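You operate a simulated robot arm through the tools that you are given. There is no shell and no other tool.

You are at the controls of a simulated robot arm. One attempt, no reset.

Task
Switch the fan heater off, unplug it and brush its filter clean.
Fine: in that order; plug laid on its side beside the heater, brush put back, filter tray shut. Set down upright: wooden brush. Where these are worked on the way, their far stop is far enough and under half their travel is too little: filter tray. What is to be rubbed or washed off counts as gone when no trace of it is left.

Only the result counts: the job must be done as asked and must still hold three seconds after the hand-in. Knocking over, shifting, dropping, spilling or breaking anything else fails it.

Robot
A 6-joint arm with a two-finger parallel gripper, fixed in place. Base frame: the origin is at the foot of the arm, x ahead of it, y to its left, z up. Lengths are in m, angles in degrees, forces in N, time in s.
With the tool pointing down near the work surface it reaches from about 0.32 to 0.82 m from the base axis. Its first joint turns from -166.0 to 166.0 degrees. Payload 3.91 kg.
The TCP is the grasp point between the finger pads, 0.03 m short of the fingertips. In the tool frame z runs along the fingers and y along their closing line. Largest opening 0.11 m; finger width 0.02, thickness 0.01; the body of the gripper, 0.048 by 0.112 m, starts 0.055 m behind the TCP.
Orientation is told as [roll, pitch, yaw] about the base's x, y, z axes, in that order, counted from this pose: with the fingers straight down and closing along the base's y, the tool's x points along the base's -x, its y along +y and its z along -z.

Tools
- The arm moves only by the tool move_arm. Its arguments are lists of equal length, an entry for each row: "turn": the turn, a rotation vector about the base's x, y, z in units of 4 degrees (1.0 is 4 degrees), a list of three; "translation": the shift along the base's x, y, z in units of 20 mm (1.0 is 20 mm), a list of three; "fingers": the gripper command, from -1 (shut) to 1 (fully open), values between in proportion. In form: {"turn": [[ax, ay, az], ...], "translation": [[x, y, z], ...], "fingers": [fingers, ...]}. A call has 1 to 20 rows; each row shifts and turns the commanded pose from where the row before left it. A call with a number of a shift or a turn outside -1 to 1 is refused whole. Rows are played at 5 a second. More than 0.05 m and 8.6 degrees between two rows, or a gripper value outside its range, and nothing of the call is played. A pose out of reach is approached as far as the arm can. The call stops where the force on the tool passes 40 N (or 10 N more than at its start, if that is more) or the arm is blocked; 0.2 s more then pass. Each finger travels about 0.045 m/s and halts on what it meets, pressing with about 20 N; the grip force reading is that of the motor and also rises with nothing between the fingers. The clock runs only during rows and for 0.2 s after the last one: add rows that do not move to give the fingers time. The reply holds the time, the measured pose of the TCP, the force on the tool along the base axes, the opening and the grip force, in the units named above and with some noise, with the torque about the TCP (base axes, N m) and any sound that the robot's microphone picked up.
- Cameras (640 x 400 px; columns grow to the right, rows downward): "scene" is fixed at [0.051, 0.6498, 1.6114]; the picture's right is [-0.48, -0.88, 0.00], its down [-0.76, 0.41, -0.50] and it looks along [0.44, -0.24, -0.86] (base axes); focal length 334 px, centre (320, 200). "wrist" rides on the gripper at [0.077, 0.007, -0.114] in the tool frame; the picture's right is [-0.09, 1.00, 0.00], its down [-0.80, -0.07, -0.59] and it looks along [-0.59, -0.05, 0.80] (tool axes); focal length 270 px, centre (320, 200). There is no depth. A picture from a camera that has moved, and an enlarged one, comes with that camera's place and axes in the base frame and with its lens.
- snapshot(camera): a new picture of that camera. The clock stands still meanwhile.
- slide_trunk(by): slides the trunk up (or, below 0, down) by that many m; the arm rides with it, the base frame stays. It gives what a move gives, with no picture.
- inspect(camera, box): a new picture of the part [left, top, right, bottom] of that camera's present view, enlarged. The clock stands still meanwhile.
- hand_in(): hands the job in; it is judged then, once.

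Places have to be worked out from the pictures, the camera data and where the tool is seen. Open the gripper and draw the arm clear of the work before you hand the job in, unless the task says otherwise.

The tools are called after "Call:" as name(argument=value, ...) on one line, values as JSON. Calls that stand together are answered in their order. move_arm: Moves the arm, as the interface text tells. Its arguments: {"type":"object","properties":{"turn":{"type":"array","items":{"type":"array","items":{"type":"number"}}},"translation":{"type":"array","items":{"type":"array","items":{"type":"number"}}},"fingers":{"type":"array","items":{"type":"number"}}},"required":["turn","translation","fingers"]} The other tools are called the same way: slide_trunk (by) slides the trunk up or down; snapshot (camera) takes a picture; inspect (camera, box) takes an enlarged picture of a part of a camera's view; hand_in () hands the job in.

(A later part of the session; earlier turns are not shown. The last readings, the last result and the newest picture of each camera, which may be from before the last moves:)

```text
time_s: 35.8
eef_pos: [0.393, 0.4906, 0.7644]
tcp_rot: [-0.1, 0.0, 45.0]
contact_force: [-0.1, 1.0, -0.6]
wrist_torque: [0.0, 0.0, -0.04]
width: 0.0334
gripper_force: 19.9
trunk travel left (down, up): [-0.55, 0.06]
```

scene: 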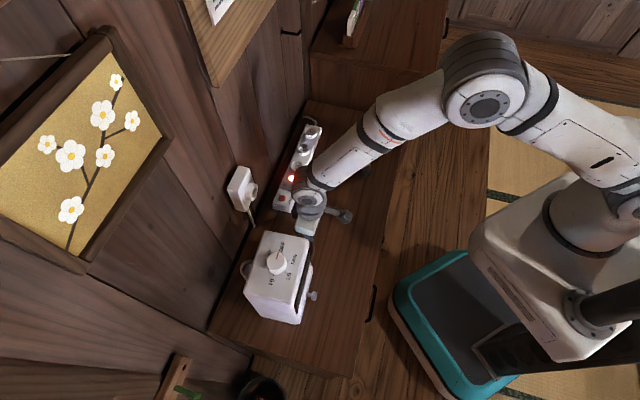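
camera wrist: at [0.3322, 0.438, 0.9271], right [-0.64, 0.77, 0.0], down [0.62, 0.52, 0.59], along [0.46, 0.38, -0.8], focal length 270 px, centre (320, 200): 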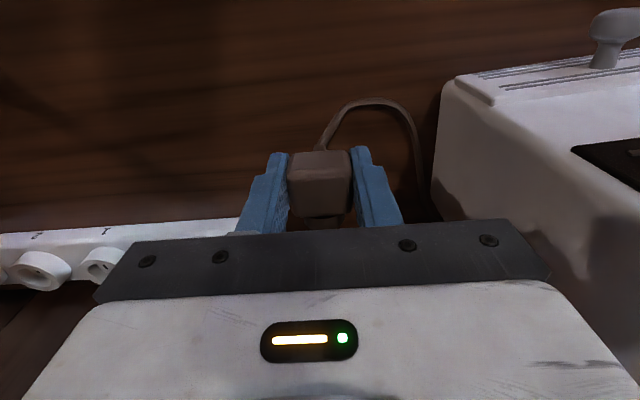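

Call:
move_arm(turn=[[0, 0, 0], [0, 0, 0], [0, 0, 0], [0, 0, 0]], translation=[[0, 0, -0.1], [0, 0, -0.1], [0, 0, -0.1], [0, 0, 0]], fingers=[-1, -1, -1, -1])

Call:
inspect(camera="wrist", box=[220, 80, 440, 230])

```text
time_s: 36.8
eef_pos: [0.3936, 0.4895, 0.7585]
tcp_rot: [0.1, 0.0, 44.9]
contact_force: [-0.2, 0.1, -0.2]
wrist_torque: [-0.03, -0.02, -0.04]
width: 0.0334
gripper_force: 19.7
trunk travel left (down, up): [-0.55, 0.06]
```

```text
2.67 times, centred on (330, 155) of wrist
camera zoom: at [0.3328, 0.4403, 0.873], right [-0.64, 0.77, 0.0], down [0.62, 0.52, 0.59], along [0.46, 0.38, -0.8], focal length 721 px, centre (293, 320)
```

zoom: 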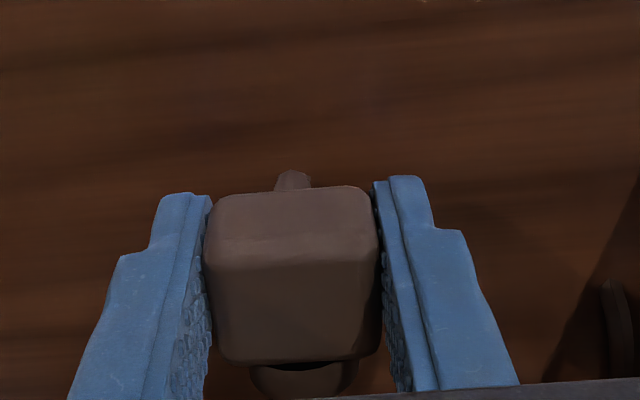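

Only the cord's drawn curve touches the table so far; still no contact force. I keep lowering in 2 mm steps.

Call:
move_arm(turn=[[0, 0, 0], [0, 0, 0], [0, 0, 0], [0, 0, 0]], translation=[[0, 0, -0.1], [0, 0, -0.1], [0, 0, -0.1], [0, 0, 0]], fingers=[-1, -1, -1, -1])

```text
time_s: 37.8
eef_pos: [0.394, 0.4884, 0.7544]
tcp_rot: [0.1, 0.0, 45.0]
contact_force: [0.3, 0.1, 0.2]
wrist_torque: [0.0, -0.02, -0.01]
width: 0.0334
gripper_force: 20.0
trunk travel left (down, up): [-0.55, 0.06]
```

Call:
move_arm(turn=[[0, 0, 0], [0, 0, 0], [0, 0, 0]], translation=[[0, 0, -0.1], [0, 0, -0.1], [0, 0, 0]], fingers=[-1, -1, -1])

Call:
inspect(camera="wrist", box=[220, 80, 440, 230])

Call:
inspect(camera="scene", box=[250, 160, 370, 280])

```text
time_s: 38.6
eef_pos: [0.3923, 0.489, 0.7494]
tcp_rot: [0.0, 0.0, 45.1]
contact_force: [-0.2, 0.1, -0.9]
wrist_torque: [0.01, 0.0, -0.04]
width: 0.0333
gripper_force: 19.7
trunk travel left (down, up): [-0.55, 0.06]
```

```text
2.67 times, centred on (330, 155) of wrist
camera zoom: at [0.3335, 0.4395, 0.8637], right [-0.64, 0.77, 0.0], down [0.62, 0.52, 0.59], along [0.46, 0.38, -0.8], focal length 721 px, centre (293, 320)
```

zoom: 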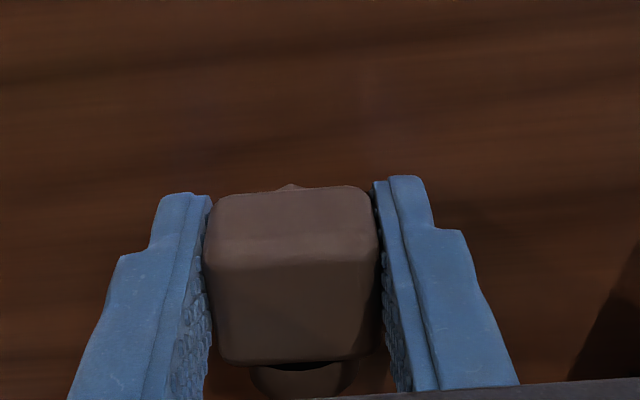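

```text
3.33 times, centred on (310, 220) of scene
camera zoom: at [0.051, 0.6498, 1.6114], right [-0.48, -0.88, 0.0], down [-0.76, 0.41, -0.5], along [0.44, -0.24, -0.86], focal length 1114 px, centre (353, 133)
```

zoom: 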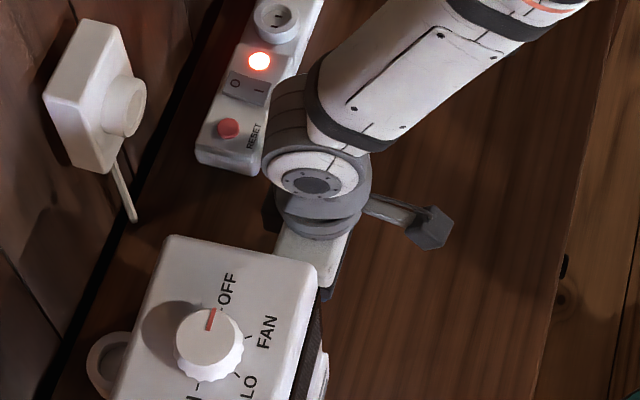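

Call:
move_arm(turn=[[0, 0, 0], [0, 0, 0], [0, 0, 0]], translation=[[0, 0, -0.1], [0, 0, -0.1], [0, 0, 0]], fingers=[-1, -1, -1])

```text
time_s: 39.4
eef_pos: [0.393, 0.4894, 0.7502]
tcp_rot: [0.0, -0.2, 45.0]
contact_force: [-6.3, -5.1, 35.3]
wrist_torque: [-0.63, 0.26, -0.09]
width: 0.0337
gripper_force: 20.1
trunk travel left (down, up): [-0.55, 0.06]
```

Contact with the table (tips at z≈0.72). I relax the pressure by 4 mm, then release the plug.

Call:
move_arm(turn=[[0, 0, 0], [0, 0, 0], [0, 0, 0]], translation=[[0, 0, 0.1], [0, 0, 0.08], [0, 0, 0]], fingers=[-1, -1, -1])

Call:
inspect(camera="wrist", box=[220, 80, 440, 230])

```text
time_s: 40.2
eef_pos: [0.3941, 0.49, 0.7502]
tcp_rot: [-0.1, -0.2, 45.0]
contact_force: [3.4, 5.3, 20.5]
wrist_torque: [-0.09, -0.03, -0.02]
width: 0.0335
gripper_force: 19.5
trunk travel left (down, up): [-0.55, 0.06]
```

```text
2.67 times, centred on (330, 155) of wrist
camera zoom: at [0.3333, 0.4392, 0.8635], right [-0.64, 0.77, 0.0], down [0.62, 0.52, 0.6], along [0.46, 0.38, -0.8], focal length 721 px, centre (293, 320)
```

zoom: 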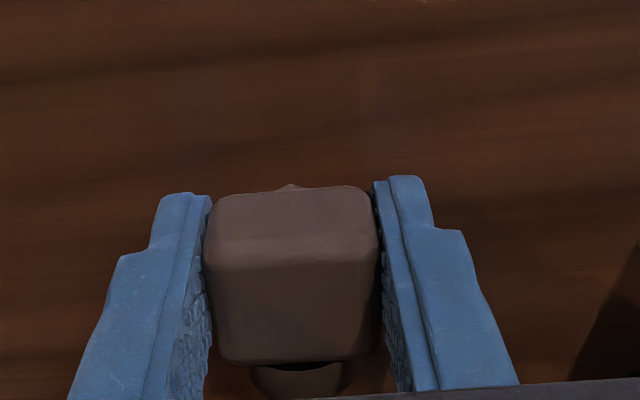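

Call:
move_arm(turn=[[0, 0, 0], [0, 0, 0]], translation=[[0, 0, 0.1], [0, 0, 0]], fingers=[-1, -1])

```text
time_s: 40.8
eef_pos: [0.3925, 0.4888, 0.7501]
tcp_rot: [0.1, 0.3, 45.0]
contact_force: [0.3, -1.1, 3.5]
wrist_torque: [0.04, 0.05, -0.02]
width: 0.0334
gripper_force: 20.5
trunk travel left (down, up): [-0.55, 0.06]
```

Pressure is nearly gone, so I open the fingers and rise straight up.

Call:
move_arm(turn=[[0, 0, 0], [0, 0, 0], [0, 0, 0], [0, 0, 0], [0, 0, 0], [0, 0, 0], [0, 0, 0], [0, 0, 0], [0, 0, 0], [0, 0, 0], [0, 0, 0], [0, 0, 0]], translation=[[0, 0, 0], [0, 0, 0], [0, 0, 0], [0, 0, 0.5], [0, 0, 1], [0, 0, 1], [0, 0, 1], [0, 0, 1], [0, 0, 1], [0, 0, 1], [0, 0, 1], [0, 0, 0]], fingers=[-0.3, 0, 0.2, 0.2, 0.2, 0.2, 0.2, 0.2, 0.2, 0.2, 0.2, 0.2])

Call:
snapshot(camera="wrist")

Call:
snapshot(camera="scene")

```text
time_s: 43.4
eef_pos: [0.3917, 0.49, 0.9013]
tcp_rot: [0.0, 0.0, 45.0]
contact_force: [0.6, -0.4, -0.4]
wrist_torque: [0.02, 0.0, 0.01]
width: 0.0661
gripper_force: 0.0
trunk travel left (down, up): [-0.55, 0.06]
```

```text
taken
camera wrist: at [0.3328, 0.4402, 1.0155], right [-0.64, 0.77, 0.0], down [0.62, 0.52, 0.59], along [0.46, 0.38, -0.8], focal length 270 px, centre (320, 200)
```

wrist: 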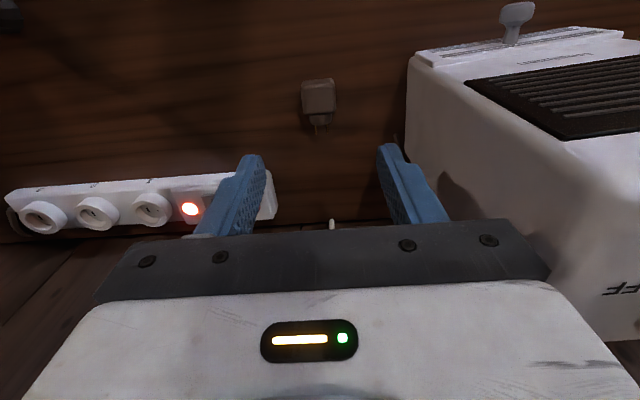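

```text
taken
```

scene: 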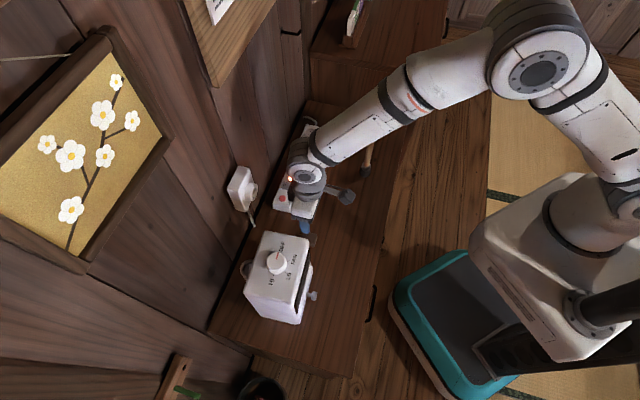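

The plug lies flat on the table, prongs horizontal, about 8 cm beside the heater. Now I back off and move around in front of the heater to view the filter tray and its pull knob.

Call:
move_arm(turn=[[0, 0, 0], [0, 0, 0], [0, 0, 0], [0, 0, 0], [0, 0, 0], [0, 0, 0], [0, 0, 0], [0, 0, 0], [0, 0, 0], [0, 0, 0], [0, 0, 0], [0, 0, 0], [0, 0, 0], [0, 0, 0]], translation=[[-0.6, -0.6, 0.6], [-0.6, -0.6, 0.6], [-0.6, -0.6, 0.6], [-0.6, -0.6, 0.6], [-0.872, 0.378, 0], [-0.872, 0.378, 0], [-0.872, 0.378, 0], [-0.872, 0.378, 0], [-0.872, 0.378, 0], [-0.872, 0.378, 0], [-0.872, 0.378, 0], [-0.872, 0.378, 0], [-0.872, 0.378, 0], [0, 0, 0]], fingers=[0.2, 0.2, 0.2, 0.2, 0.2, 0.2, 0.2, 0.2, 0.2, 0.2, 0.2, 0.2, 0.2, 0.2])

Call:
snapshot(camera="wrist")

Call:
snapshot(camera="scene")

```text
time_s: 46.4
eef_pos: [0.1885, 0.511, 0.9494]
tcp_rot: [0.0, 0.0, 45.0]
contact_force: [0.0, 0.5, 0.8]
wrist_torque: [0.04, 0.04, 0.01]
width: 0.066
gripper_force: 0.1
trunk travel left (down, up): [-0.55, 0.06]
```

```text
taken
camera wrist: at [0.1281, 0.4603, 1.0628], right [-0.64, 0.77, 0.0], down [0.62, 0.52, 0.59], along [0.46, 0.38, -0.8], focal length 270 px, centre (320, 200)
```

wrist: 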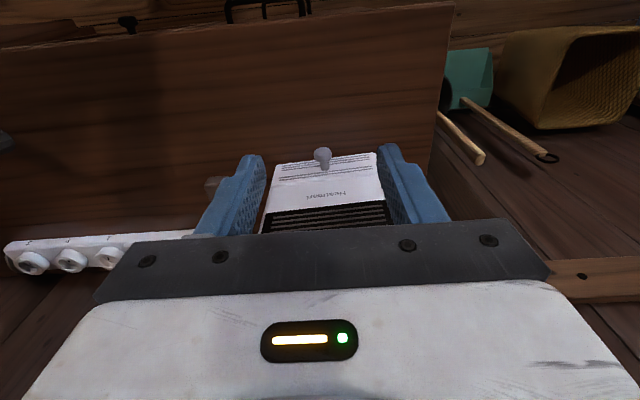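

```text
taken
```

scene: 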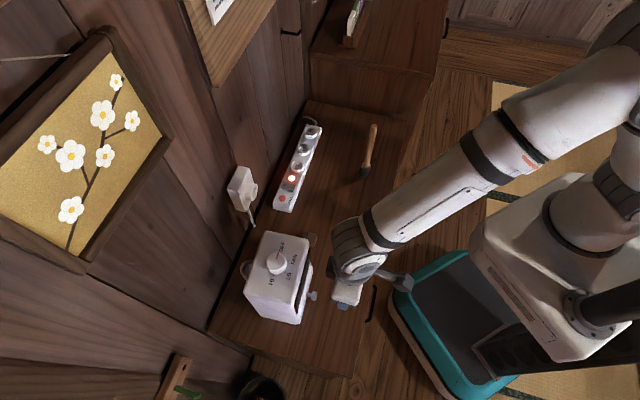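

Call:
inspect(camera="wrist", box=[250, 130, 400, 235])

Call:
inspect(camera="scene", box=[230, 220, 350, 340])

```text
3.81 times, centred on (325, 182) of wrist
camera zoom: at [0.1281, 0.4603, 1.0628], right [-0.64, 0.77, 0.0], down [0.62, 0.52, 0.59], along [0.46, 0.38, -0.8], focal length 1030 px, centre (301, 267)
```

zoom: 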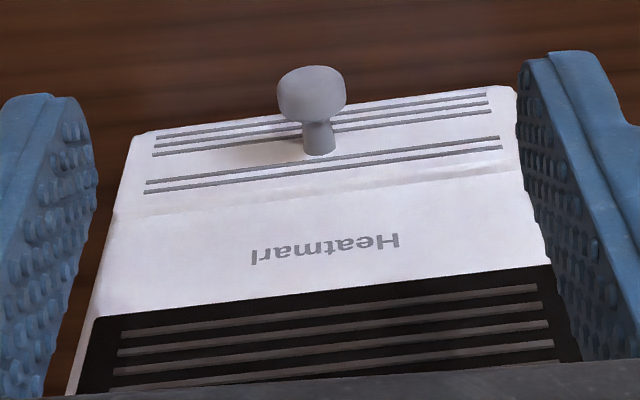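

```text
3.33 times, centred on (290, 280) of scene
camera zoom: at [0.051, 0.6498, 1.6114], right [-0.48, -0.88, 0.0], down [-0.76, 0.41, -0.5], along [0.44, -0.24, -0.86], focal length 1114 px, centre (420, -67)
```

zoom: 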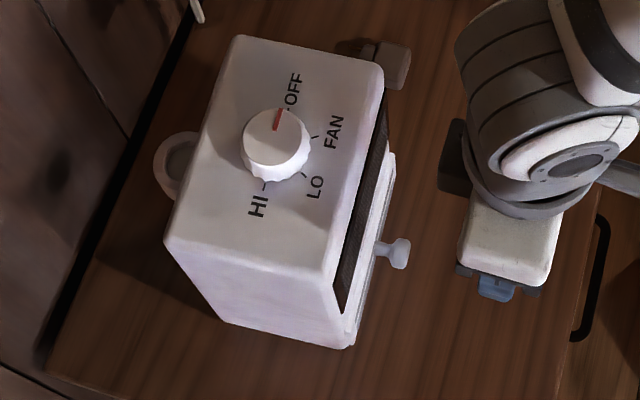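

The pull knob's head is at about (0.244, 0.561, 0.766), only ~2 cm in front of the tray face, and the heater faces 47.7°. I tilt the tool 32° toward the heater so the gripper body stays clear of it, moving to a stand-off.

Call:
move_arm(turn=[[0, 0, 0.675], [0.74, -0.673, 0], [0.74, -0.673, 0], [0.74, -0.673, 0], [0.74, -0.673, 0], [0.74, -0.673, 0], [0.74, -0.673, 0], [0.74, -0.673, 0], [0.74, -0.673, 0], [0, 0, 0]], translation=[[0, 0, 0], [0, 0, -0.5], [0, 0, -0.5], [0, 0, -0.5], [0, 0, -0.5], [0.27, 0.15, -0.8], [0.27, 0.15, -0.8], [0.27, 0.15, -0.8], [0.27, 0.15, -0.8], [0, 0, 0]], fingers=[0.2, 0.2, 0.2, 0.2, 0.2, 0.2, 0.2, 0.2, 0.2, 0.2])

Call:
snapshot(camera="wrist")

Call:
snapshot(camera="scene")

```text
time_s: 48.6
eef_pos: [0.2098, 0.5238, 0.8466]
tcp_rot: [-0.1, -32.1, 47.8]
contact_force: [-0.3, -0.2, 0.7]
wrist_torque: [0.0, -0.02, 0.0]
width: 0.0658
gripper_force: 0.0
trunk travel left (down, up): [-0.55, 0.06]
```

```text
taken
camera wrist: at [0.1194, 0.4345, 0.9019], right [-0.69, 0.72, 0.05], down [0.3, 0.22, 0.93], along [0.66, 0.65, -0.37], focal length 270 px, centre (320, 200)
```

wrist: 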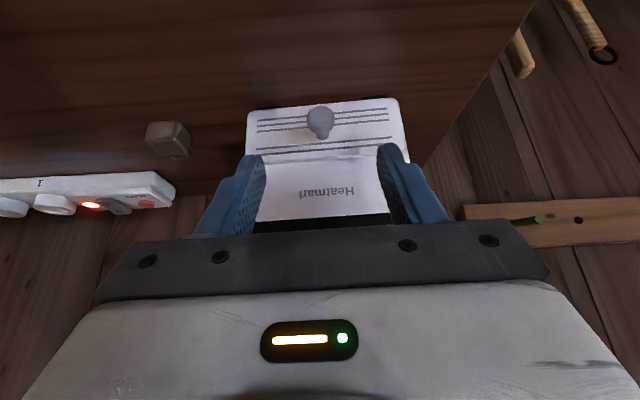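

```text
taken
```

scene: 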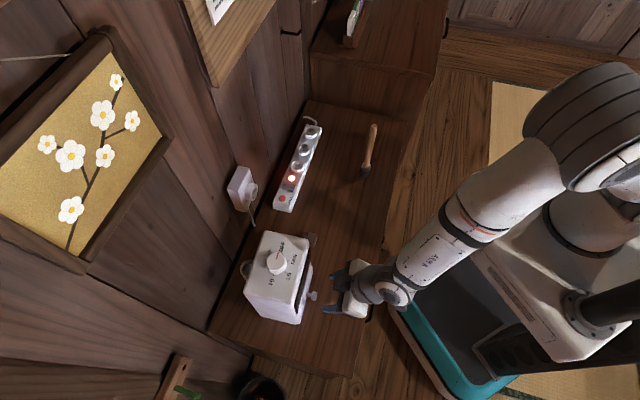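

The knob is dead centre between the fingers. I advance 8 cm along the tool axis and then look before closing.

Call:
move_arm(turn=[[0, 0, 0], [0, 0, 0], [0, 0, 0], [0, 0, 0], [0, 0, 0]], translation=[[0.357, 0.392, -0.848], [0.357, 0.392, -0.848], [0.357, 0.392, -0.848], [0.357, 0.392, -0.848], [0, 0, 0]], fingers=[0.2, 0.2, 0.2, 0.2, 0.2])

Call:
snapshot(camera="wrist")

Call:
inspect(camera="scene", box=[230, 220, 390, 340])

```text
time_s: 49.8
eef_pos: [0.2396, 0.5533, 0.7784]
tcp_rot: [-0.1, -32.0, 47.8]
contact_force: [-1.2, -0.3, 0.3]
wrist_torque: [-0.01, 0.0, -0.01]
width: 0.0661
gripper_force: 0.1
trunk travel left (down, up): [-0.55, 0.06]
```

```text
taken
camera wrist: at [0.1483, 0.4635, 0.8333], right [-0.69, 0.73, 0.05], down [0.3, 0.22, 0.93], along [0.66, 0.65, -0.37], focal length 270 px, centre (320, 200)
```

wrist: 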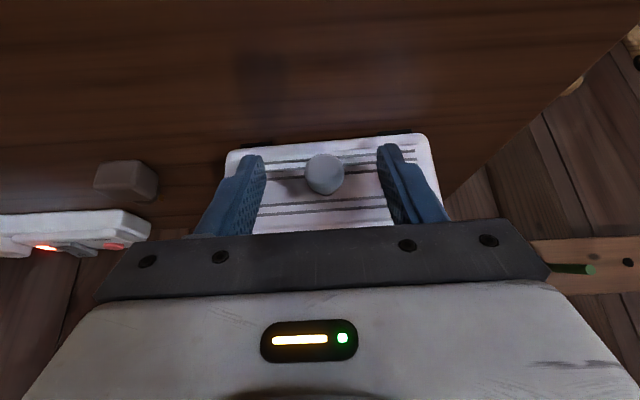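

```text
3.33 times, centred on (310, 280) of scene
camera zoom: at [0.051, 0.6498, 1.6114], right [-0.48, -0.88, 0.0], down [-0.76, 0.41, -0.5], along [0.44, -0.24, -0.86], focal length 1114 px, centre (353, -67)
```

zoom: 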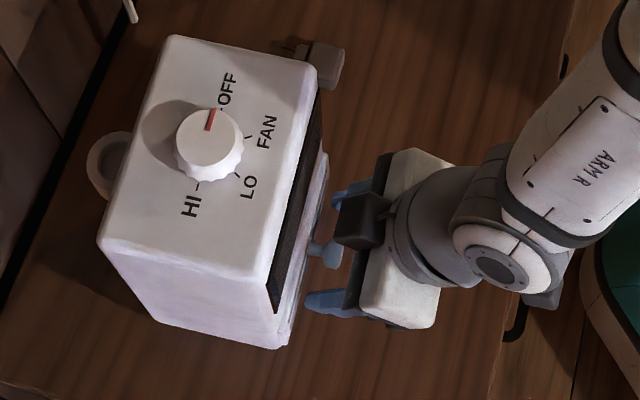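

The knob head lies between the pads near the tips. I close the gripper on it.

Call:
move_arm(turn=[[0, 0, 0], [0, 0, 0], [0, 0, 0], [0, 0, 0], [0, 0, 0]], translation=[[0, 0, 0], [0, 0, 0], [0, 0, 0], [0, 0, 0], [0, 0, 0]], fingers=[-1, -1, -1, -1, -1])

Call:
inspect(camera="wrist", box=[220, 110, 440, 240])

```text
time_s: 51.0
eef_pos: [0.2385, 0.5521, 0.7769]
tcp_rot: [0.0, -32.0, 47.8]
contact_force: [-6.3, 5.0, 2.0]
wrist_torque: [0.05, 0.05, 0.15]
width: 0.0208
gripper_force: 19.8
trunk travel left (down, up): [-0.55, 0.06]
```

```text
2.91 times, centred on (330, 175) of wrist
camera zoom: at [0.1476, 0.4637, 0.8335], right [-0.69, 0.72, 0.05], down [0.3, 0.22, 0.93], along [0.66, 0.65, -0.37], focal length 786 px, centre (291, 273)
```

zoom: 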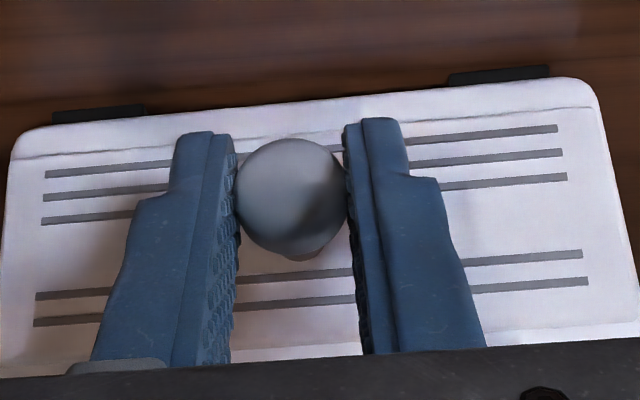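

Gripped (0.021). I pull the tray out along the heater's facing direction, gently at first, watching the force.

Call:
move_arm(turn=[[0, 0, 0], [0, 0, 0], [0, 0, 0], [0, 0, 0], [0, 0, 0]], translation=[[-0.035, 0.035, 0], [-0.337, -0.37, 0], [-0.337, -0.37, 0], [-0.337, -0.37, 0], [0, 0, 0]], fingers=[-1, -1, -1, -1, -1])

Call:
snapshot(camera="wrist")

Call:
inspect(camera="scene", box=[230, 220, 390, 340])

```text
time_s: 52.2
eef_pos: [0.2177, 0.5308, 0.7776]
tcp_rot: [0.1, -32.1, 47.6]
contact_force: [10.1, -9.3, 14.4]
wrist_torque: [-0.02, -0.28, -0.26]
width: 0.0212
gripper_force: 20.0
trunk travel left (down, up): [-0.55, 0.06]
```

```text
taken
camera wrist: at [0.1269, 0.4414, 0.8332], right [-0.69, 0.73, 0.05], down [0.3, 0.22, 0.93], along [0.66, 0.65, -0.37], focal length 270 px, centre (320, 200)
```

wrist: 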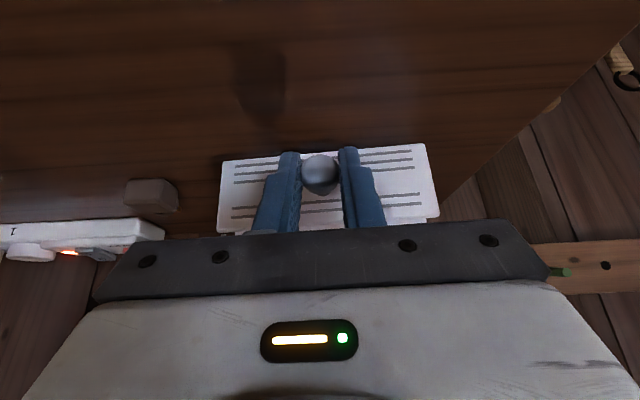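

```text
3.33 times, centred on (310, 280) of scene
camera zoom: at [0.051, 0.6498, 1.6114], right [-0.48, -0.88, 0.0], down [-0.76, 0.41, -0.5], along [0.44, -0.24, -0.86], focal length 1114 px, centre (353, -67)
```

zoom: 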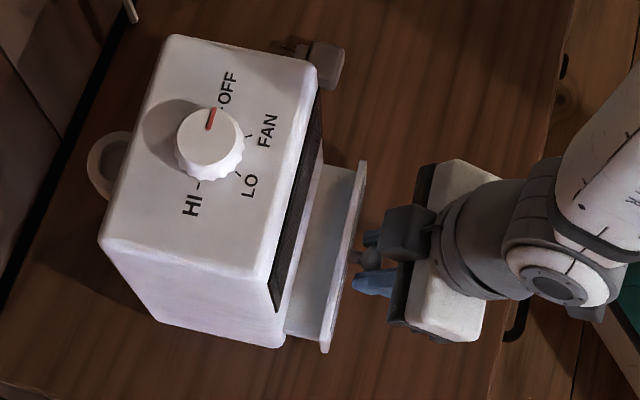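

The tray slides easily; there is some side and downward load from misalignment, so I relieve it by about a millimetre and pull further.

Call:
move_arm(turn=[[0, 0, 0], [0, 0, 0], [0, 0, 0], [0, 0, 0]], translation=[[0.022, -0.02, 0.05], [-0.337, -0.37, 0], [-0.337, -0.37, 0], [0, 0, 0]], fingers=[-1, -1, -1, -1])

Call:
inspect(camera="scene", box=[230, 220, 390, 340])

```text
time_s: 53.2
eef_pos: [0.2041, 0.5169, 0.778]
tcp_rot: [0.0, -31.9, 47.8]
contact_force: [-1.0, 0.9, 0.1]
wrist_torque: [-0.04, 0.08, 0.06]
width: 0.0211
gripper_force: 20.1
trunk travel left (down, up): [-0.55, 0.06]
```

```text
3.33 times, centred on (310, 280) of scene
camera zoom: at [0.051, 0.6498, 1.6114], right [-0.48, -0.88, 0.0], down [-0.76, 0.41, -0.5], along [0.44, -0.24, -0.86], focal length 1114 px, centre (353, -67)
```

zoom: 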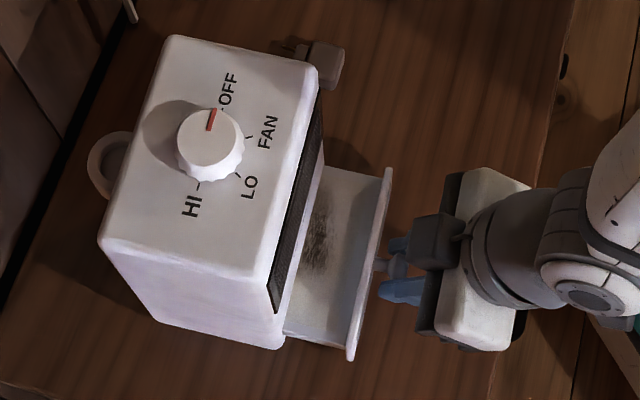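

Forces are near zero and the dust patch begins to show. I pull on in short steps.

Call:
move_arm(turn=[[0, 0, 0], [0, 0, 0], [0, 0, 0]], translation=[[-0.337, -0.37, 0], [-0.337, -0.37, 0], [0, 0, 0]], fingers=[-1, -1, -1])

Call:
inspect(camera="scene", box=[230, 220, 390, 340])

```text
time_s: 54.0
eef_pos: [0.1914, 0.5026, 0.7779]
tcp_rot: [-0.4, -32.0, 47.9]
contact_force: [-1.4, 1.7, 1.0]
wrist_torque: [0.12, -0.08, 0.04]
width: 0.021
gripper_force: 20.4
trunk travel left (down, up): [-0.55, 0.06]
```

```text
3.33 times, centred on (310, 280) of scene
camera zoom: at [0.051, 0.6498, 1.6114], right [-0.48, -0.88, 0.0], down [-0.76, 0.41, -0.5], along [0.44, -0.24, -0.86], focal length 1114 px, centre (353, -67)
```

zoom: 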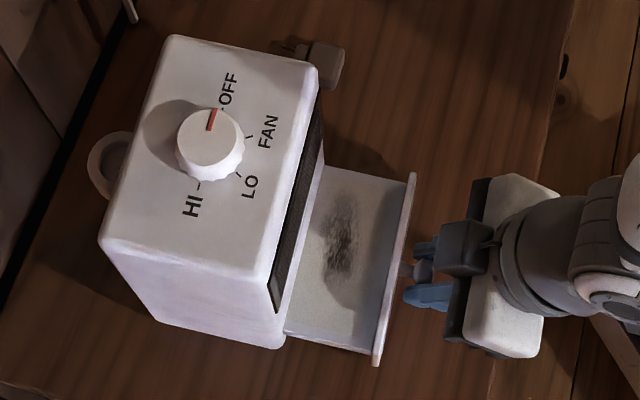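

Call:
move_arm(turn=[[0, 0, 0], [0, 0, 0], [0, 0, 0]], translation=[[-0.168, -0.185, 0], [-0.168, -0.185, 0], [0, 0, 0]], fingers=[-1, -1, -1])

Call:
inspect(camera="scene", box=[230, 220, 390, 340])

```text
time_s: 54.8
eef_pos: [0.1863, 0.4976, 0.7802]
tcp_rot: [-0.7, -31.6, 48.0]
contact_force: [2.2, -1.0, 0.6]
wrist_torque: [-0.45, 0.44, -0.09]
width: 0.0211
gripper_force: 19.8
out of reach, approached as far as the arm can: row 2
trunk travel left (down, up): [-0.55, 0.06]
```

```text
3.33 times, centred on (310, 280) of scene
camera zoom: at [0.051, 0.6498, 1.6114], right [-0.48, -0.88, 0.0], down [-0.76, 0.41, -0.5], along [0.44, -0.24, -0.86], focal length 1114 px, centre (353, -67)
```

zoom: 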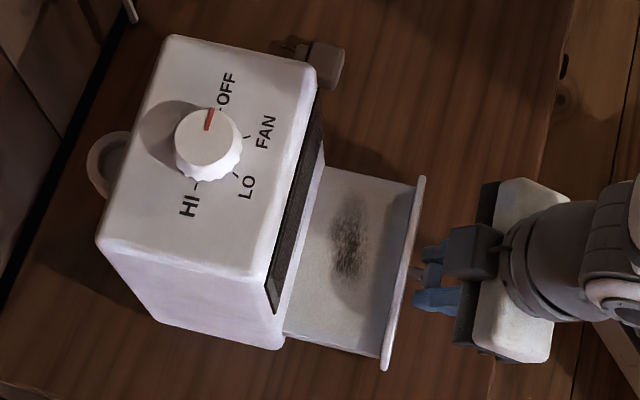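

The tray is out ~7.5 cm (well past half) with the whole dust patch exposed; the arm is at its folding limit here. I release the knob and back out along the tool axis.

Call:
move_arm(turn=[[0, 0, 0], [0, 0, 0], [0, 0, 0], [0, 0, 0], [0, 0, 0], [0, 0, 0], [0, 0, 0], [0, 0, 0]], translation=[[0, 0, 0], [0, 0, 0], [0, 0, 0], [-0.3, -0.33, 0.848], [-0.3, -0.33, 0.848], [-0.3, -0.33, 0.848], [-0.3, -0.33, 0.848], [0, 0, 0]], fingers=[-0.2, 0.2, 0.2, 0.2, 0.2, 0.2, 0.2, 0.2])

Call:
snapshot(camera="wrist")

Call:
inspect(camera="scene", box=[230, 220, 390, 340])

```text
time_s: 56.6
eef_pos: [0.1598, 0.4725, 0.8494]
tcp_rot: [-0.1, -31.9, 47.7]
contact_force: [0.1, 0.5, 0.4]
wrist_torque: [-0.02, 0.02, -0.02]
width: 0.0659
gripper_force: 0.0
trunk travel left (down, up): [-0.55, 0.06]
```

```text
taken
camera wrist: at [0.0686, 0.383, 0.9045], right [-0.69, 0.73, 0.05], down [0.3, 0.22, 0.93], along [0.66, 0.65, -0.37], focal length 270 px, centre (320, 200)
```

wrist: 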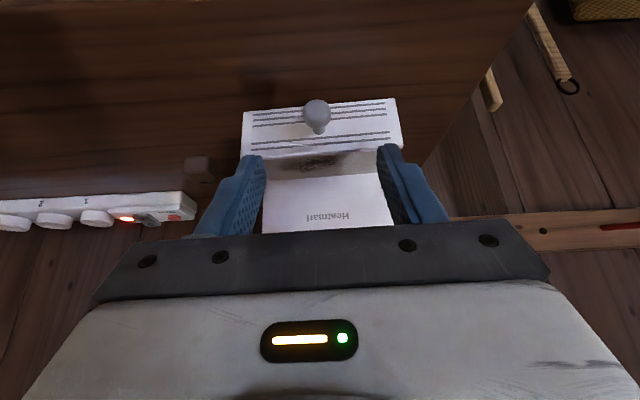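

```text
3.33 times, centred on (310, 280) of scene
camera zoom: at [0.051, 0.6498, 1.6114], right [-0.48, -0.88, 0.0], down [-0.76, 0.41, -0.5], along [0.44, -0.24, -0.86], focal length 1114 px, centre (353, -67)
```

zoom: 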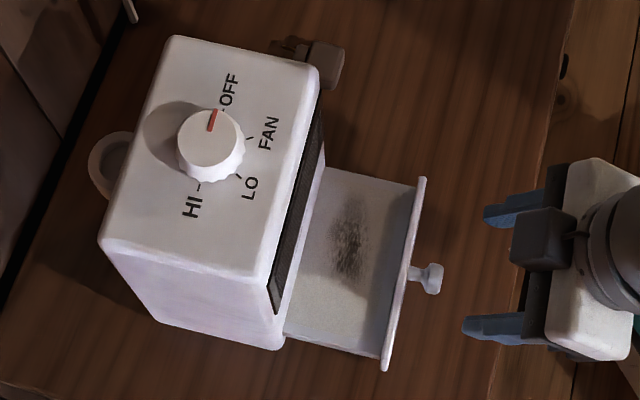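

Tray stays out with the dust patch fully exposed. I straighten the tool to vertical, rising, and look at the patch from above.

Call:
move_arm(turn=[[-0.74, 0.673, 0], [-0.74, 0.673, 0], [-0.74, 0.673, 0], [-0.74, 0.673, 0], [-0.74, 0.673, 0], [-0.74, 0.673, 0], [-0.74, 0.673, 0], [-0.74, 0.673, 0], [0, 0, 0]], translation=[[0, 0, 0.9], [0, 0, 0.9], [0, 0, 0.9], [0, 0, 0.9], [0.84, 0.58, 0], [0.84, 0.58, 0], [0.84, 0.58, 0], [0.84, 0.58, 0], [0, 0, 0]], fingers=[0.5, 0.5, 0.5, 0.5, 0.5, 0.5, 0.5, 0.5, 0.5])

Call:
snapshot(camera="wrist")

Call:
inspect(camera="wrist", box=[230, 90, 410, 235])

```text
time_s: 58.6
eef_pos: [0.2275, 0.5197, 0.9214]
tcp_rot: [0.0, 0.0, 47.7]
contact_force: [-1.0, 0.0, 0.0]
wrist_torque: [-0.01, 0.0, 0.01]
width: 0.0824
gripper_force: 0.0
trunk travel left (down, up): [-0.55, 0.06]
```

```text
taken
camera wrist: at [0.1698, 0.4662, 1.0351], right [-0.68, 0.73, 0.0], down [0.59, 0.55, 0.59], along [0.44, 0.4, -0.8], focal length 270 px, centre (320, 200)
```

wrist: 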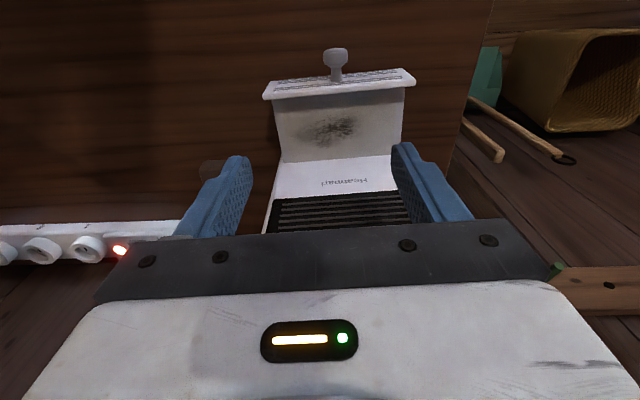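

```text
2.76 times, centred on (320, 162) of wrist
camera zoom: at [0.1698, 0.4662, 1.0351], right [-0.68, 0.73, 0.0], down [0.59, 0.55, 0.59], along [0.44, 0.4, -0.8], focal length 746 px, centre (320, 303)
```

zoom: 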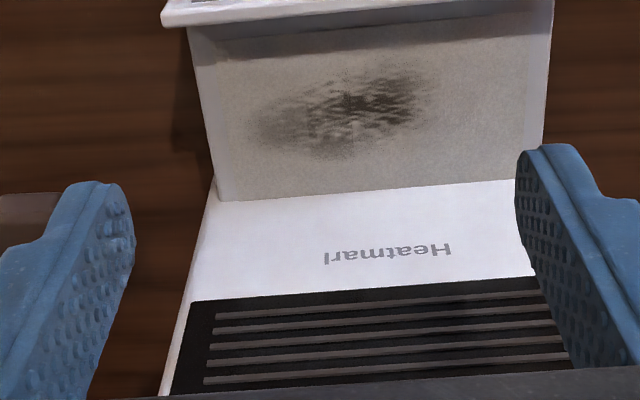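

The patch is centred at about (0.244, 0.546) on the filter, ±37 mm wide and ±18 mm deep. Now I rise and go to the brush.

Call:
move_arm(turn=[[0, 0, 0], [0, 0, 0], [0, 0, 0], [0, 0, 0], [0, 0, 0], [0, 0, 0], [0, 0, 0], [0, 0, 0], [0, 0, 0], [0, 0, 0], [0, 0, 0], [0, 0, 0], [0, 0, 0], [0, 0, 0], [0, 0, 0], [0, 0, 0], [0, 0, 0], [0, 0, 0]], translation=[[-0.5, -0.5, 1], [0, 0, 1], [0, 0, 1], [0, 0, 1], [0, 0, 1], [0, 0, 1], [0, 0, 1], [0, 0, 0.5], [0.7, -0.9, 0], [0.7, -0.9, 0], [0.7, -0.9, 0], [0.7, -0.9, 0], [0.7, -0.9, 0], [0.7, -0.9, 0], [0.7, -0.9, 0], [0.7, -0.9, 0], [0.7, -0.9, 0], [0.7, -0.9, 0]], fingers=[0.5, 0.5, 0.5, 0.5, 0.5, 0.5, 0.5, 0.5, 0.5, 0.5, 0.5, 0.5, 0.5, 0.5, 0.5, 0.5, 0.5, 0.5])

Call:
snapshot(camera="wrist")

Call:
snapshot(camera="scene")

```text
time_s: 62.4
eef_pos: [0.3581, 0.3266, 1.0681]
tcp_rot: [0.0, 0.0, 47.9]
contact_force: [-0.8, 0.2, 0.4]
wrist_torque: [0.01, -0.01, -0.03]
width: 0.0828
gripper_force: 0.0
trunk travel left (down, up): [-0.55, 0.06]
```

```text
taken
camera wrist: at [0.3003, 0.2732, 1.1815], right [-0.68, 0.73, 0.0], down [0.59, 0.55, 0.59], along [0.44, 0.4, -0.8], focal length 270 px, centre (320, 200)
```

wrist: 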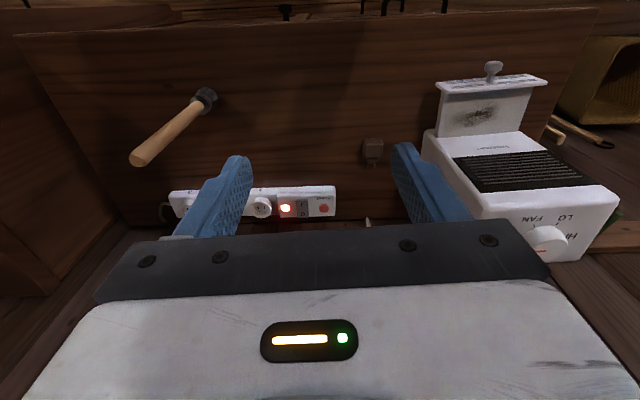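

```text
taken
```

scene: 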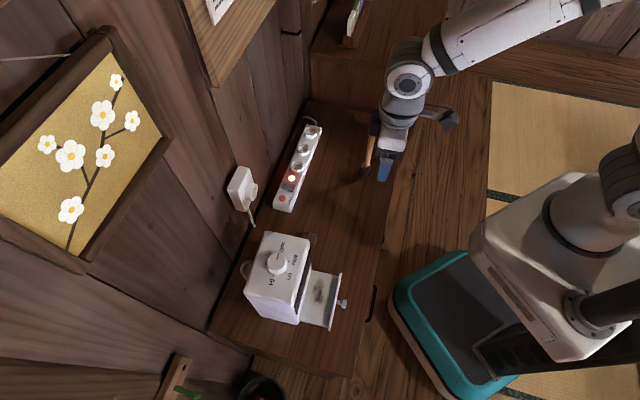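

The brush stands at about (0.52, 0.225), handle top z≈0.935. I move directly above it to refine.

Call:
move_arm(turn=[[0, 0, 0], [0, 0, 0], [0, 0, 0], [0, 0, 0], [0, 0, 0], [0, 0, 0], [0, 0, 0], [0, 0, 0], [0, 0, 0], [0, 0, 0]], translation=[[0.9, -0.567, -0.15], [0.9, -0.567, -0.15], [0.9, -0.567, -0.15], [0.9, -0.567, -0.15], [0.9, -0.567, -0.15], [0.9, -0.567, -0.15], [0.9, -0.567, -0.15], [0.9, -0.567, -0.15], [0.9, -0.567, -0.15], [0, 0, 0]], fingers=[0.3, 0.3, 0.3, 0.3, 0.3, 0.3, 0.3, 0.3, 0.3, 0.3])

Call:
snapshot(camera="wrist")

Call:
inspect(camera="scene", box=[320, 90, 440, 200])

```text
time_s: 64.6
eef_pos: [0.521, 0.2252, 1.0436]
tcp_rot: [-0.1, 0.1, 47.7]
contact_force: [-0.3, -0.5, -0.4]
wrist_torque: [-0.02, 0.0, -0.04]
width: 0.0712
gripper_force: 0.0
trunk travel left (down, up): [-0.55, 0.06]
```

```text
taken
camera wrist: at [0.463, 0.1724, 1.1571], right [-0.68, 0.73, 0.0], down [0.59, 0.55, 0.59], along [0.44, 0.4, -0.8], focal length 270 px, centre (320, 200)
```

wrist: 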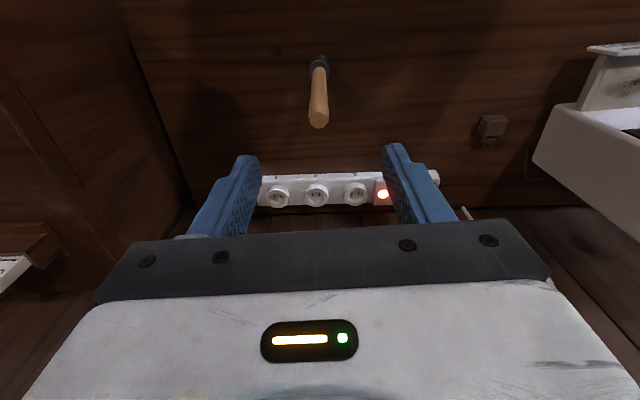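

```text
3.64 times, centred on (380, 145) of scene
camera zoom: at [0.051, 0.6498, 1.6114], right [-0.48, -0.88, 0.0], down [-0.76, 0.41, -0.5], along [0.44, -0.24, -0.86], focal length 1215 px, centre (102, 400)
```

zoom: 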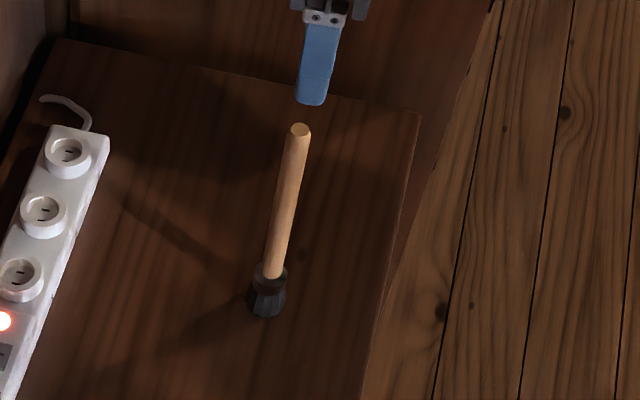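

The handle is centred under the gripper (top z≈0.944). I descend over it, with the handle passing between the open fingers, to TCP z≈0.905.

Call:
move_arm(turn=[[0, 0, 0], [0, 0, 0], [0, 0, 0], [0, 0, 0], [0, 0, 0], [0, 0, 0], [0, 0, 0], [0, 0, 0]], translation=[[0.05, 0, -0.99], [0.05, 0, -0.99], [0, 0, -0.99], [0, 0, -0.99], [0, 0, -0.99], [0, 0, -0.99], [0, 0, -0.99], [0, 0, 0]], fingers=[0.3, 0.3, 0.3, 0.3, 0.3, 0.3, 0.3, 0.3])

Call:
snapshot(camera="wrist")

Call:
inspect(camera="scene", box=[320, 90, 440, 200])

```text
time_s: 66.4
eef_pos: [0.5239, 0.2267, 0.9052]
tcp_rot: [0.1, 0.0, 47.8]
contact_force: [0.8, -0.7, 0.3]
wrist_torque: [0.0, 0.04, 0.02]
width: 0.0715
gripper_force: 0.1
trunk travel left (down, up): [-0.55, 0.06]
```

```text
taken
camera wrist: at [0.465, 0.1737, 1.0196], right [-0.68, 0.74, 0.0], down [0.59, 0.55, 0.59], along [0.44, 0.4, -0.8], focal length 270 px, centre (320, 200)
```

wrist: 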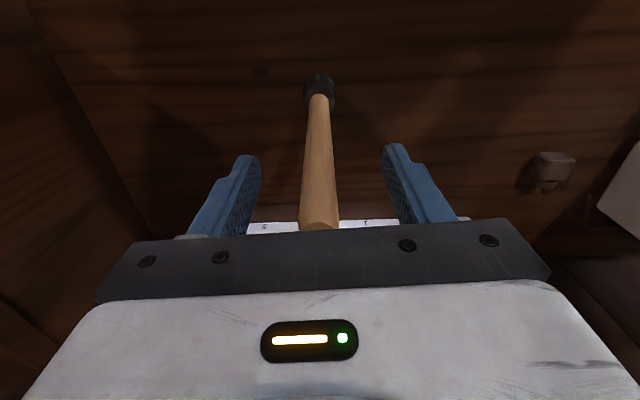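

```text
3.64 times, centred on (380, 145) of scene
camera zoom: at [0.051, 0.6498, 1.6114], right [-0.48, -0.88, 0.0], down [-0.76, 0.41, -0.5], along [0.44, -0.24, -0.86], focal length 1215 px, centre (102, 400)
```

zoom: 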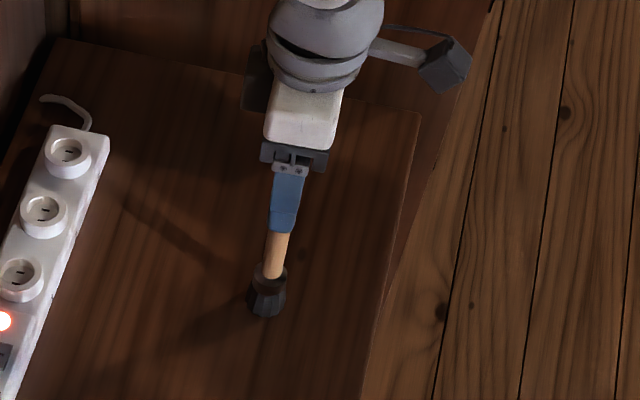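

The handle is centred between the fingers. I close on it.

Call:
move_arm(turn=[[0, 0, 0], [0, 0, 0], [0, 0, 0], [0, 0, 0], [0, 0, 0]], translation=[[0, 0, 0], [0, 0, 0], [0, 0, 0], [0, 0, 0], [0, 0, 0]], fingers=[0, -0.5, -1, -1, -1])

Call:
inspect(camera="scene", box=[320, 90, 440, 200])

Call:
snapshot(camera="wrist")

```text
time_s: 67.6
eef_pos: [0.5234, 0.2259, 0.907]
tcp_rot: [0.1, 0.0, 47.6]
contact_force: [0.7, 0.3, 1.1]
wrist_torque: [-0.08, -0.09, 0.02]
width: 0.017
gripper_force: 20.1
trunk travel left (down, up): [-0.55, 0.06]
```

```text
3.64 times, centred on (380, 145) of scene
camera zoom: at [0.051, 0.6498, 1.6114], right [-0.48, -0.88, 0.0], down [-0.76, 0.41, -0.5], along [0.44, -0.24, -0.86], focal length 1215 px, centre (102, 400)
```

zoom: 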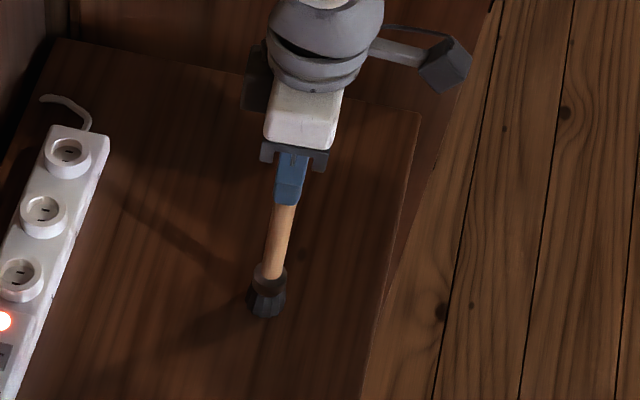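

```text
taken
camera wrist: at [0.465, 0.1736, 1.0198], right [-0.68, 0.74, 0.0], down [0.59, 0.55, 0.59], along [0.44, 0.4, -0.8], focal length 270 px, centre (320, 200)
```

wrist: 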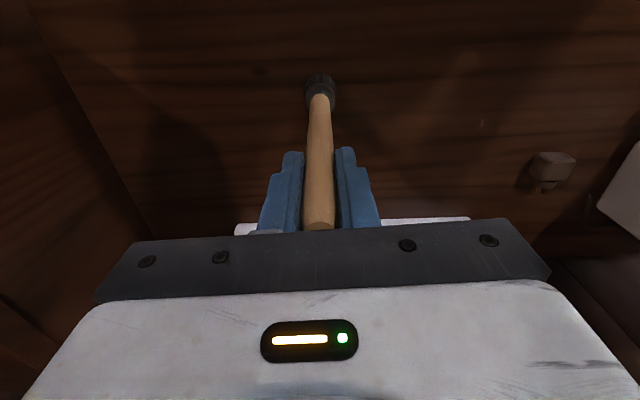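

Held (0.017). I note the brush's home as TCP (0.5235, 0.226, 0.906), yaw 47.7°, and lift straight up.

Call:
move_arm(turn=[[0, 0, 0], [0, 0, 0], [0, 0, 0], [0, 0, 0], [0, 0, 0], [0, 0, 0], [0, 0, 0], [0, 0, 0]], translation=[[0, 0, 0.5], [0, 0, 1], [0, 0, 1], [0, 0, 1], [0, 0, 1], [0, 0, 1], [0, 0, 0.7], [0, 0, 0]], fingers=[-1, -1, -1, -1, -1, -1, -1, -1])

Call:
snapshot(camera="scene")

Call:
snapshot(camera="wrist")

```text
time_s: 69.4
eef_pos: [0.5229, 0.2268, 1.0292]
tcp_rot: [0.1, 0.1, 47.7]
contact_force: [-0.1, 1.1, -0.7]
wrist_torque: [0.03, 0.0, 0.03]
width: 0.0169
gripper_force: 20.5
trunk travel left (down, up): [-0.55, 0.06]
```

```text
taken
```

scene: 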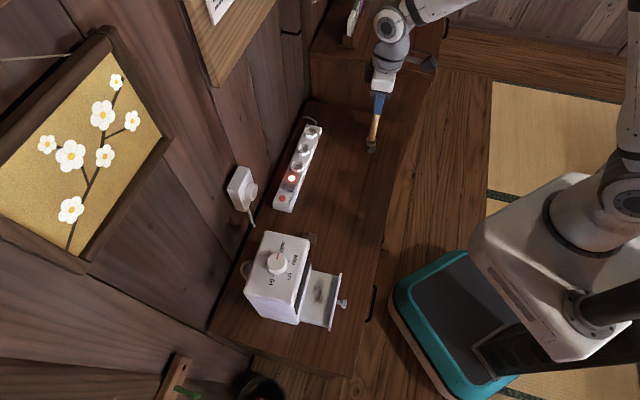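

```text
taken
camera wrist: at [0.4648, 0.1742, 1.143], right [-0.68, 0.74, 0.0], down [0.59, 0.55, 0.59], along [0.44, 0.4, -0.8], focal length 270 px, centre (320, 200)
```

wrist: 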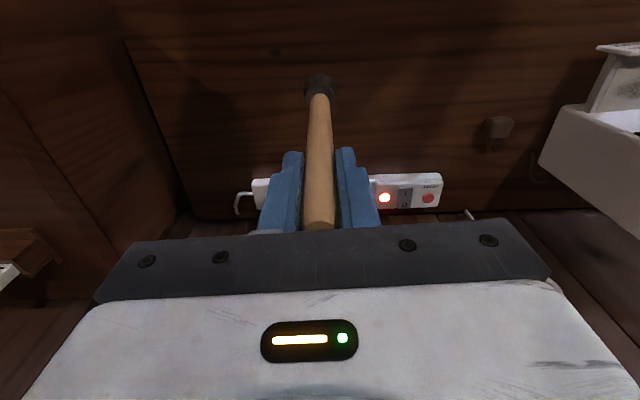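

The brush hangs straight in the grip. I carry it around to a point in front of the tray, staying wide of the heater.

Call:
move_arm(turn=[[0, 0, 0], [0, 0, 0], [0, 0, 0], [0, 0, 0], [0, 0, 0], [0, 0, 0], [0, 0, 0], [0, 0, 0], [0, 0, 0], [0, 0, 0], [0, 0, 0], [0, 0, 0], [0, 0, 0], [0, 0, 0], [0, 0, 0], [0, 0, 0], [0, 0, 0], [0, 0, 0]], translation=[[-0.891, 0.715, 0], [-0.891, 0.715, 0], [-0.891, 0.715, 0], [-0.891, 0.715, 0], [-0.891, 0.715, 0], [-0.891, 0.715, 0], [-0.891, 0.715, 0], [-0.891, 0.715, 0], [-0.891, 0.715, 0], [-0.891, 0.715, 0], [-0.891, 0.715, 0], [-0.891, 0.715, 0], [-0.891, 0.715, 0], [-0.891, 0.715, 0], [-0.891, 0.715, 0], [-0.891, 0.715, 0], [-0.891, 0.715, 0], [0, 0, 0]], fingers=[-1, -1, -1, -1, -1, -1, -1, -1, -1, -1, -1, -1, -1, -1, -1, -1, -1, -1])

Call:
snapshot(camera="wrist")

Call:
snapshot(camera="scene")

```text
time_s: 73.2
eef_pos: [0.218, 0.4698, 1.0282]
tcp_rot: [-0.1, 0.0, 47.8]
contact_force: [-0.4, 0.2, -0.2]
wrist_torque: [0.04, -0.02, -0.02]
width: 0.0169
gripper_force: 20.0
trunk travel left (down, up): [-0.55, 0.06]
```

```text
taken
camera wrist: at [0.161, 0.4171, 1.143], right [-0.68, 0.74, 0.0], down [0.59, 0.55, 0.59], along [0.44, 0.4, -0.8], focal length 270 px, centre (320, 200)
```

wrist: 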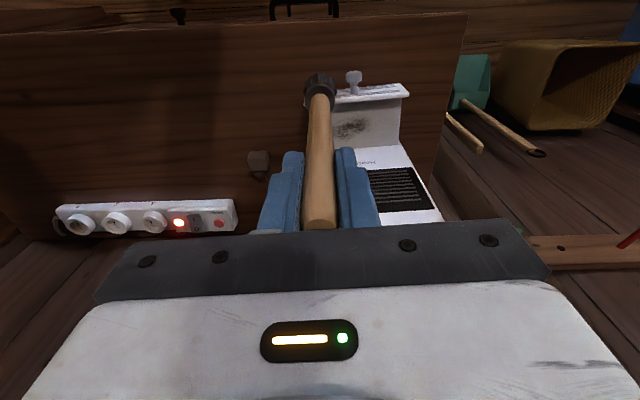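

```text
taken
```

scene: 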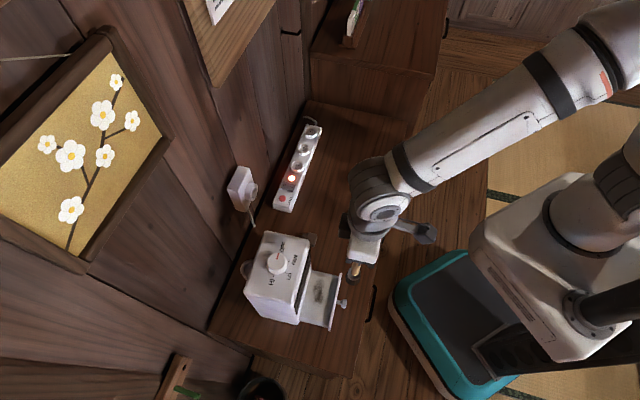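

Now I bring the brush above the dust patch, still well over the tray's front panel.

Call:
move_arm(turn=[[0, 0, 0], [0, 0, 0], [0, 0, 0], [0, 0, 0], [0, 0, 0], [0, 0, 0]], translation=[[0.3, 0.95, 0], [0.3, 0.95, 0], [0.3, 0.95, 0], [0.3, 0.95, 0], [0, 0, -0.8], [0, 0, 0]], fingers=[-1, -1, -1, -1, -1, -1])

Call:
snapshot(camera="wrist")

Call:
inspect(camera="scene", box=[230, 200, 390, 340])

```text
time_s: 74.6
eef_pos: [0.245, 0.5459, 1.0122]
tcp_rot: [0.0, 0.1, 47.7]
contact_force: [-0.9, -0.2, -0.1]
wrist_torque: [0.0, 0.0, -0.01]
width: 0.0168
gripper_force: 20.2
trunk travel left (down, up): [-0.55, 0.06]
```

```text
taken
camera wrist: at [0.1871, 0.4928, 1.1262], right [-0.68, 0.74, 0.0], down [0.59, 0.55, 0.59], along [0.44, 0.4, -0.8], focal length 270 px, centre (320, 200)
```

wrist: 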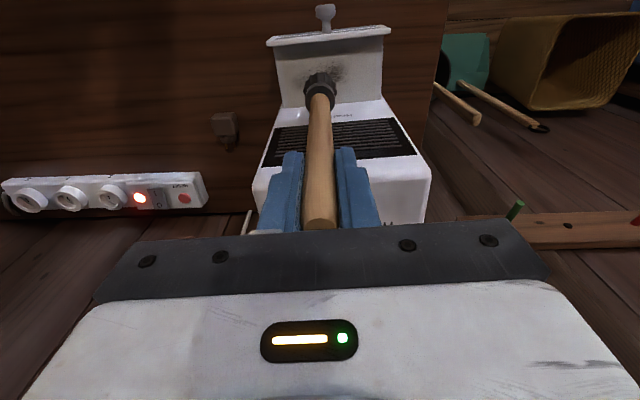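

```text
2.86 times, centred on (310, 270) of scene
camera zoom: at [0.051, 0.6498, 1.6114], right [-0.48, -0.88, 0.0], down [-0.76, 0.41, -0.5], along [0.44, -0.24, -0.86], focal length 955 px, centre (349, 0)
```

zoom: 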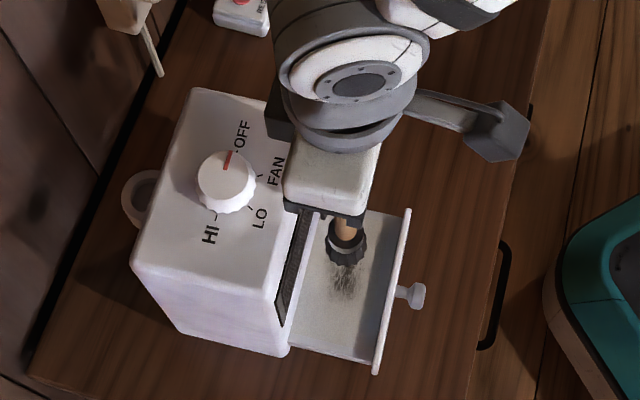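

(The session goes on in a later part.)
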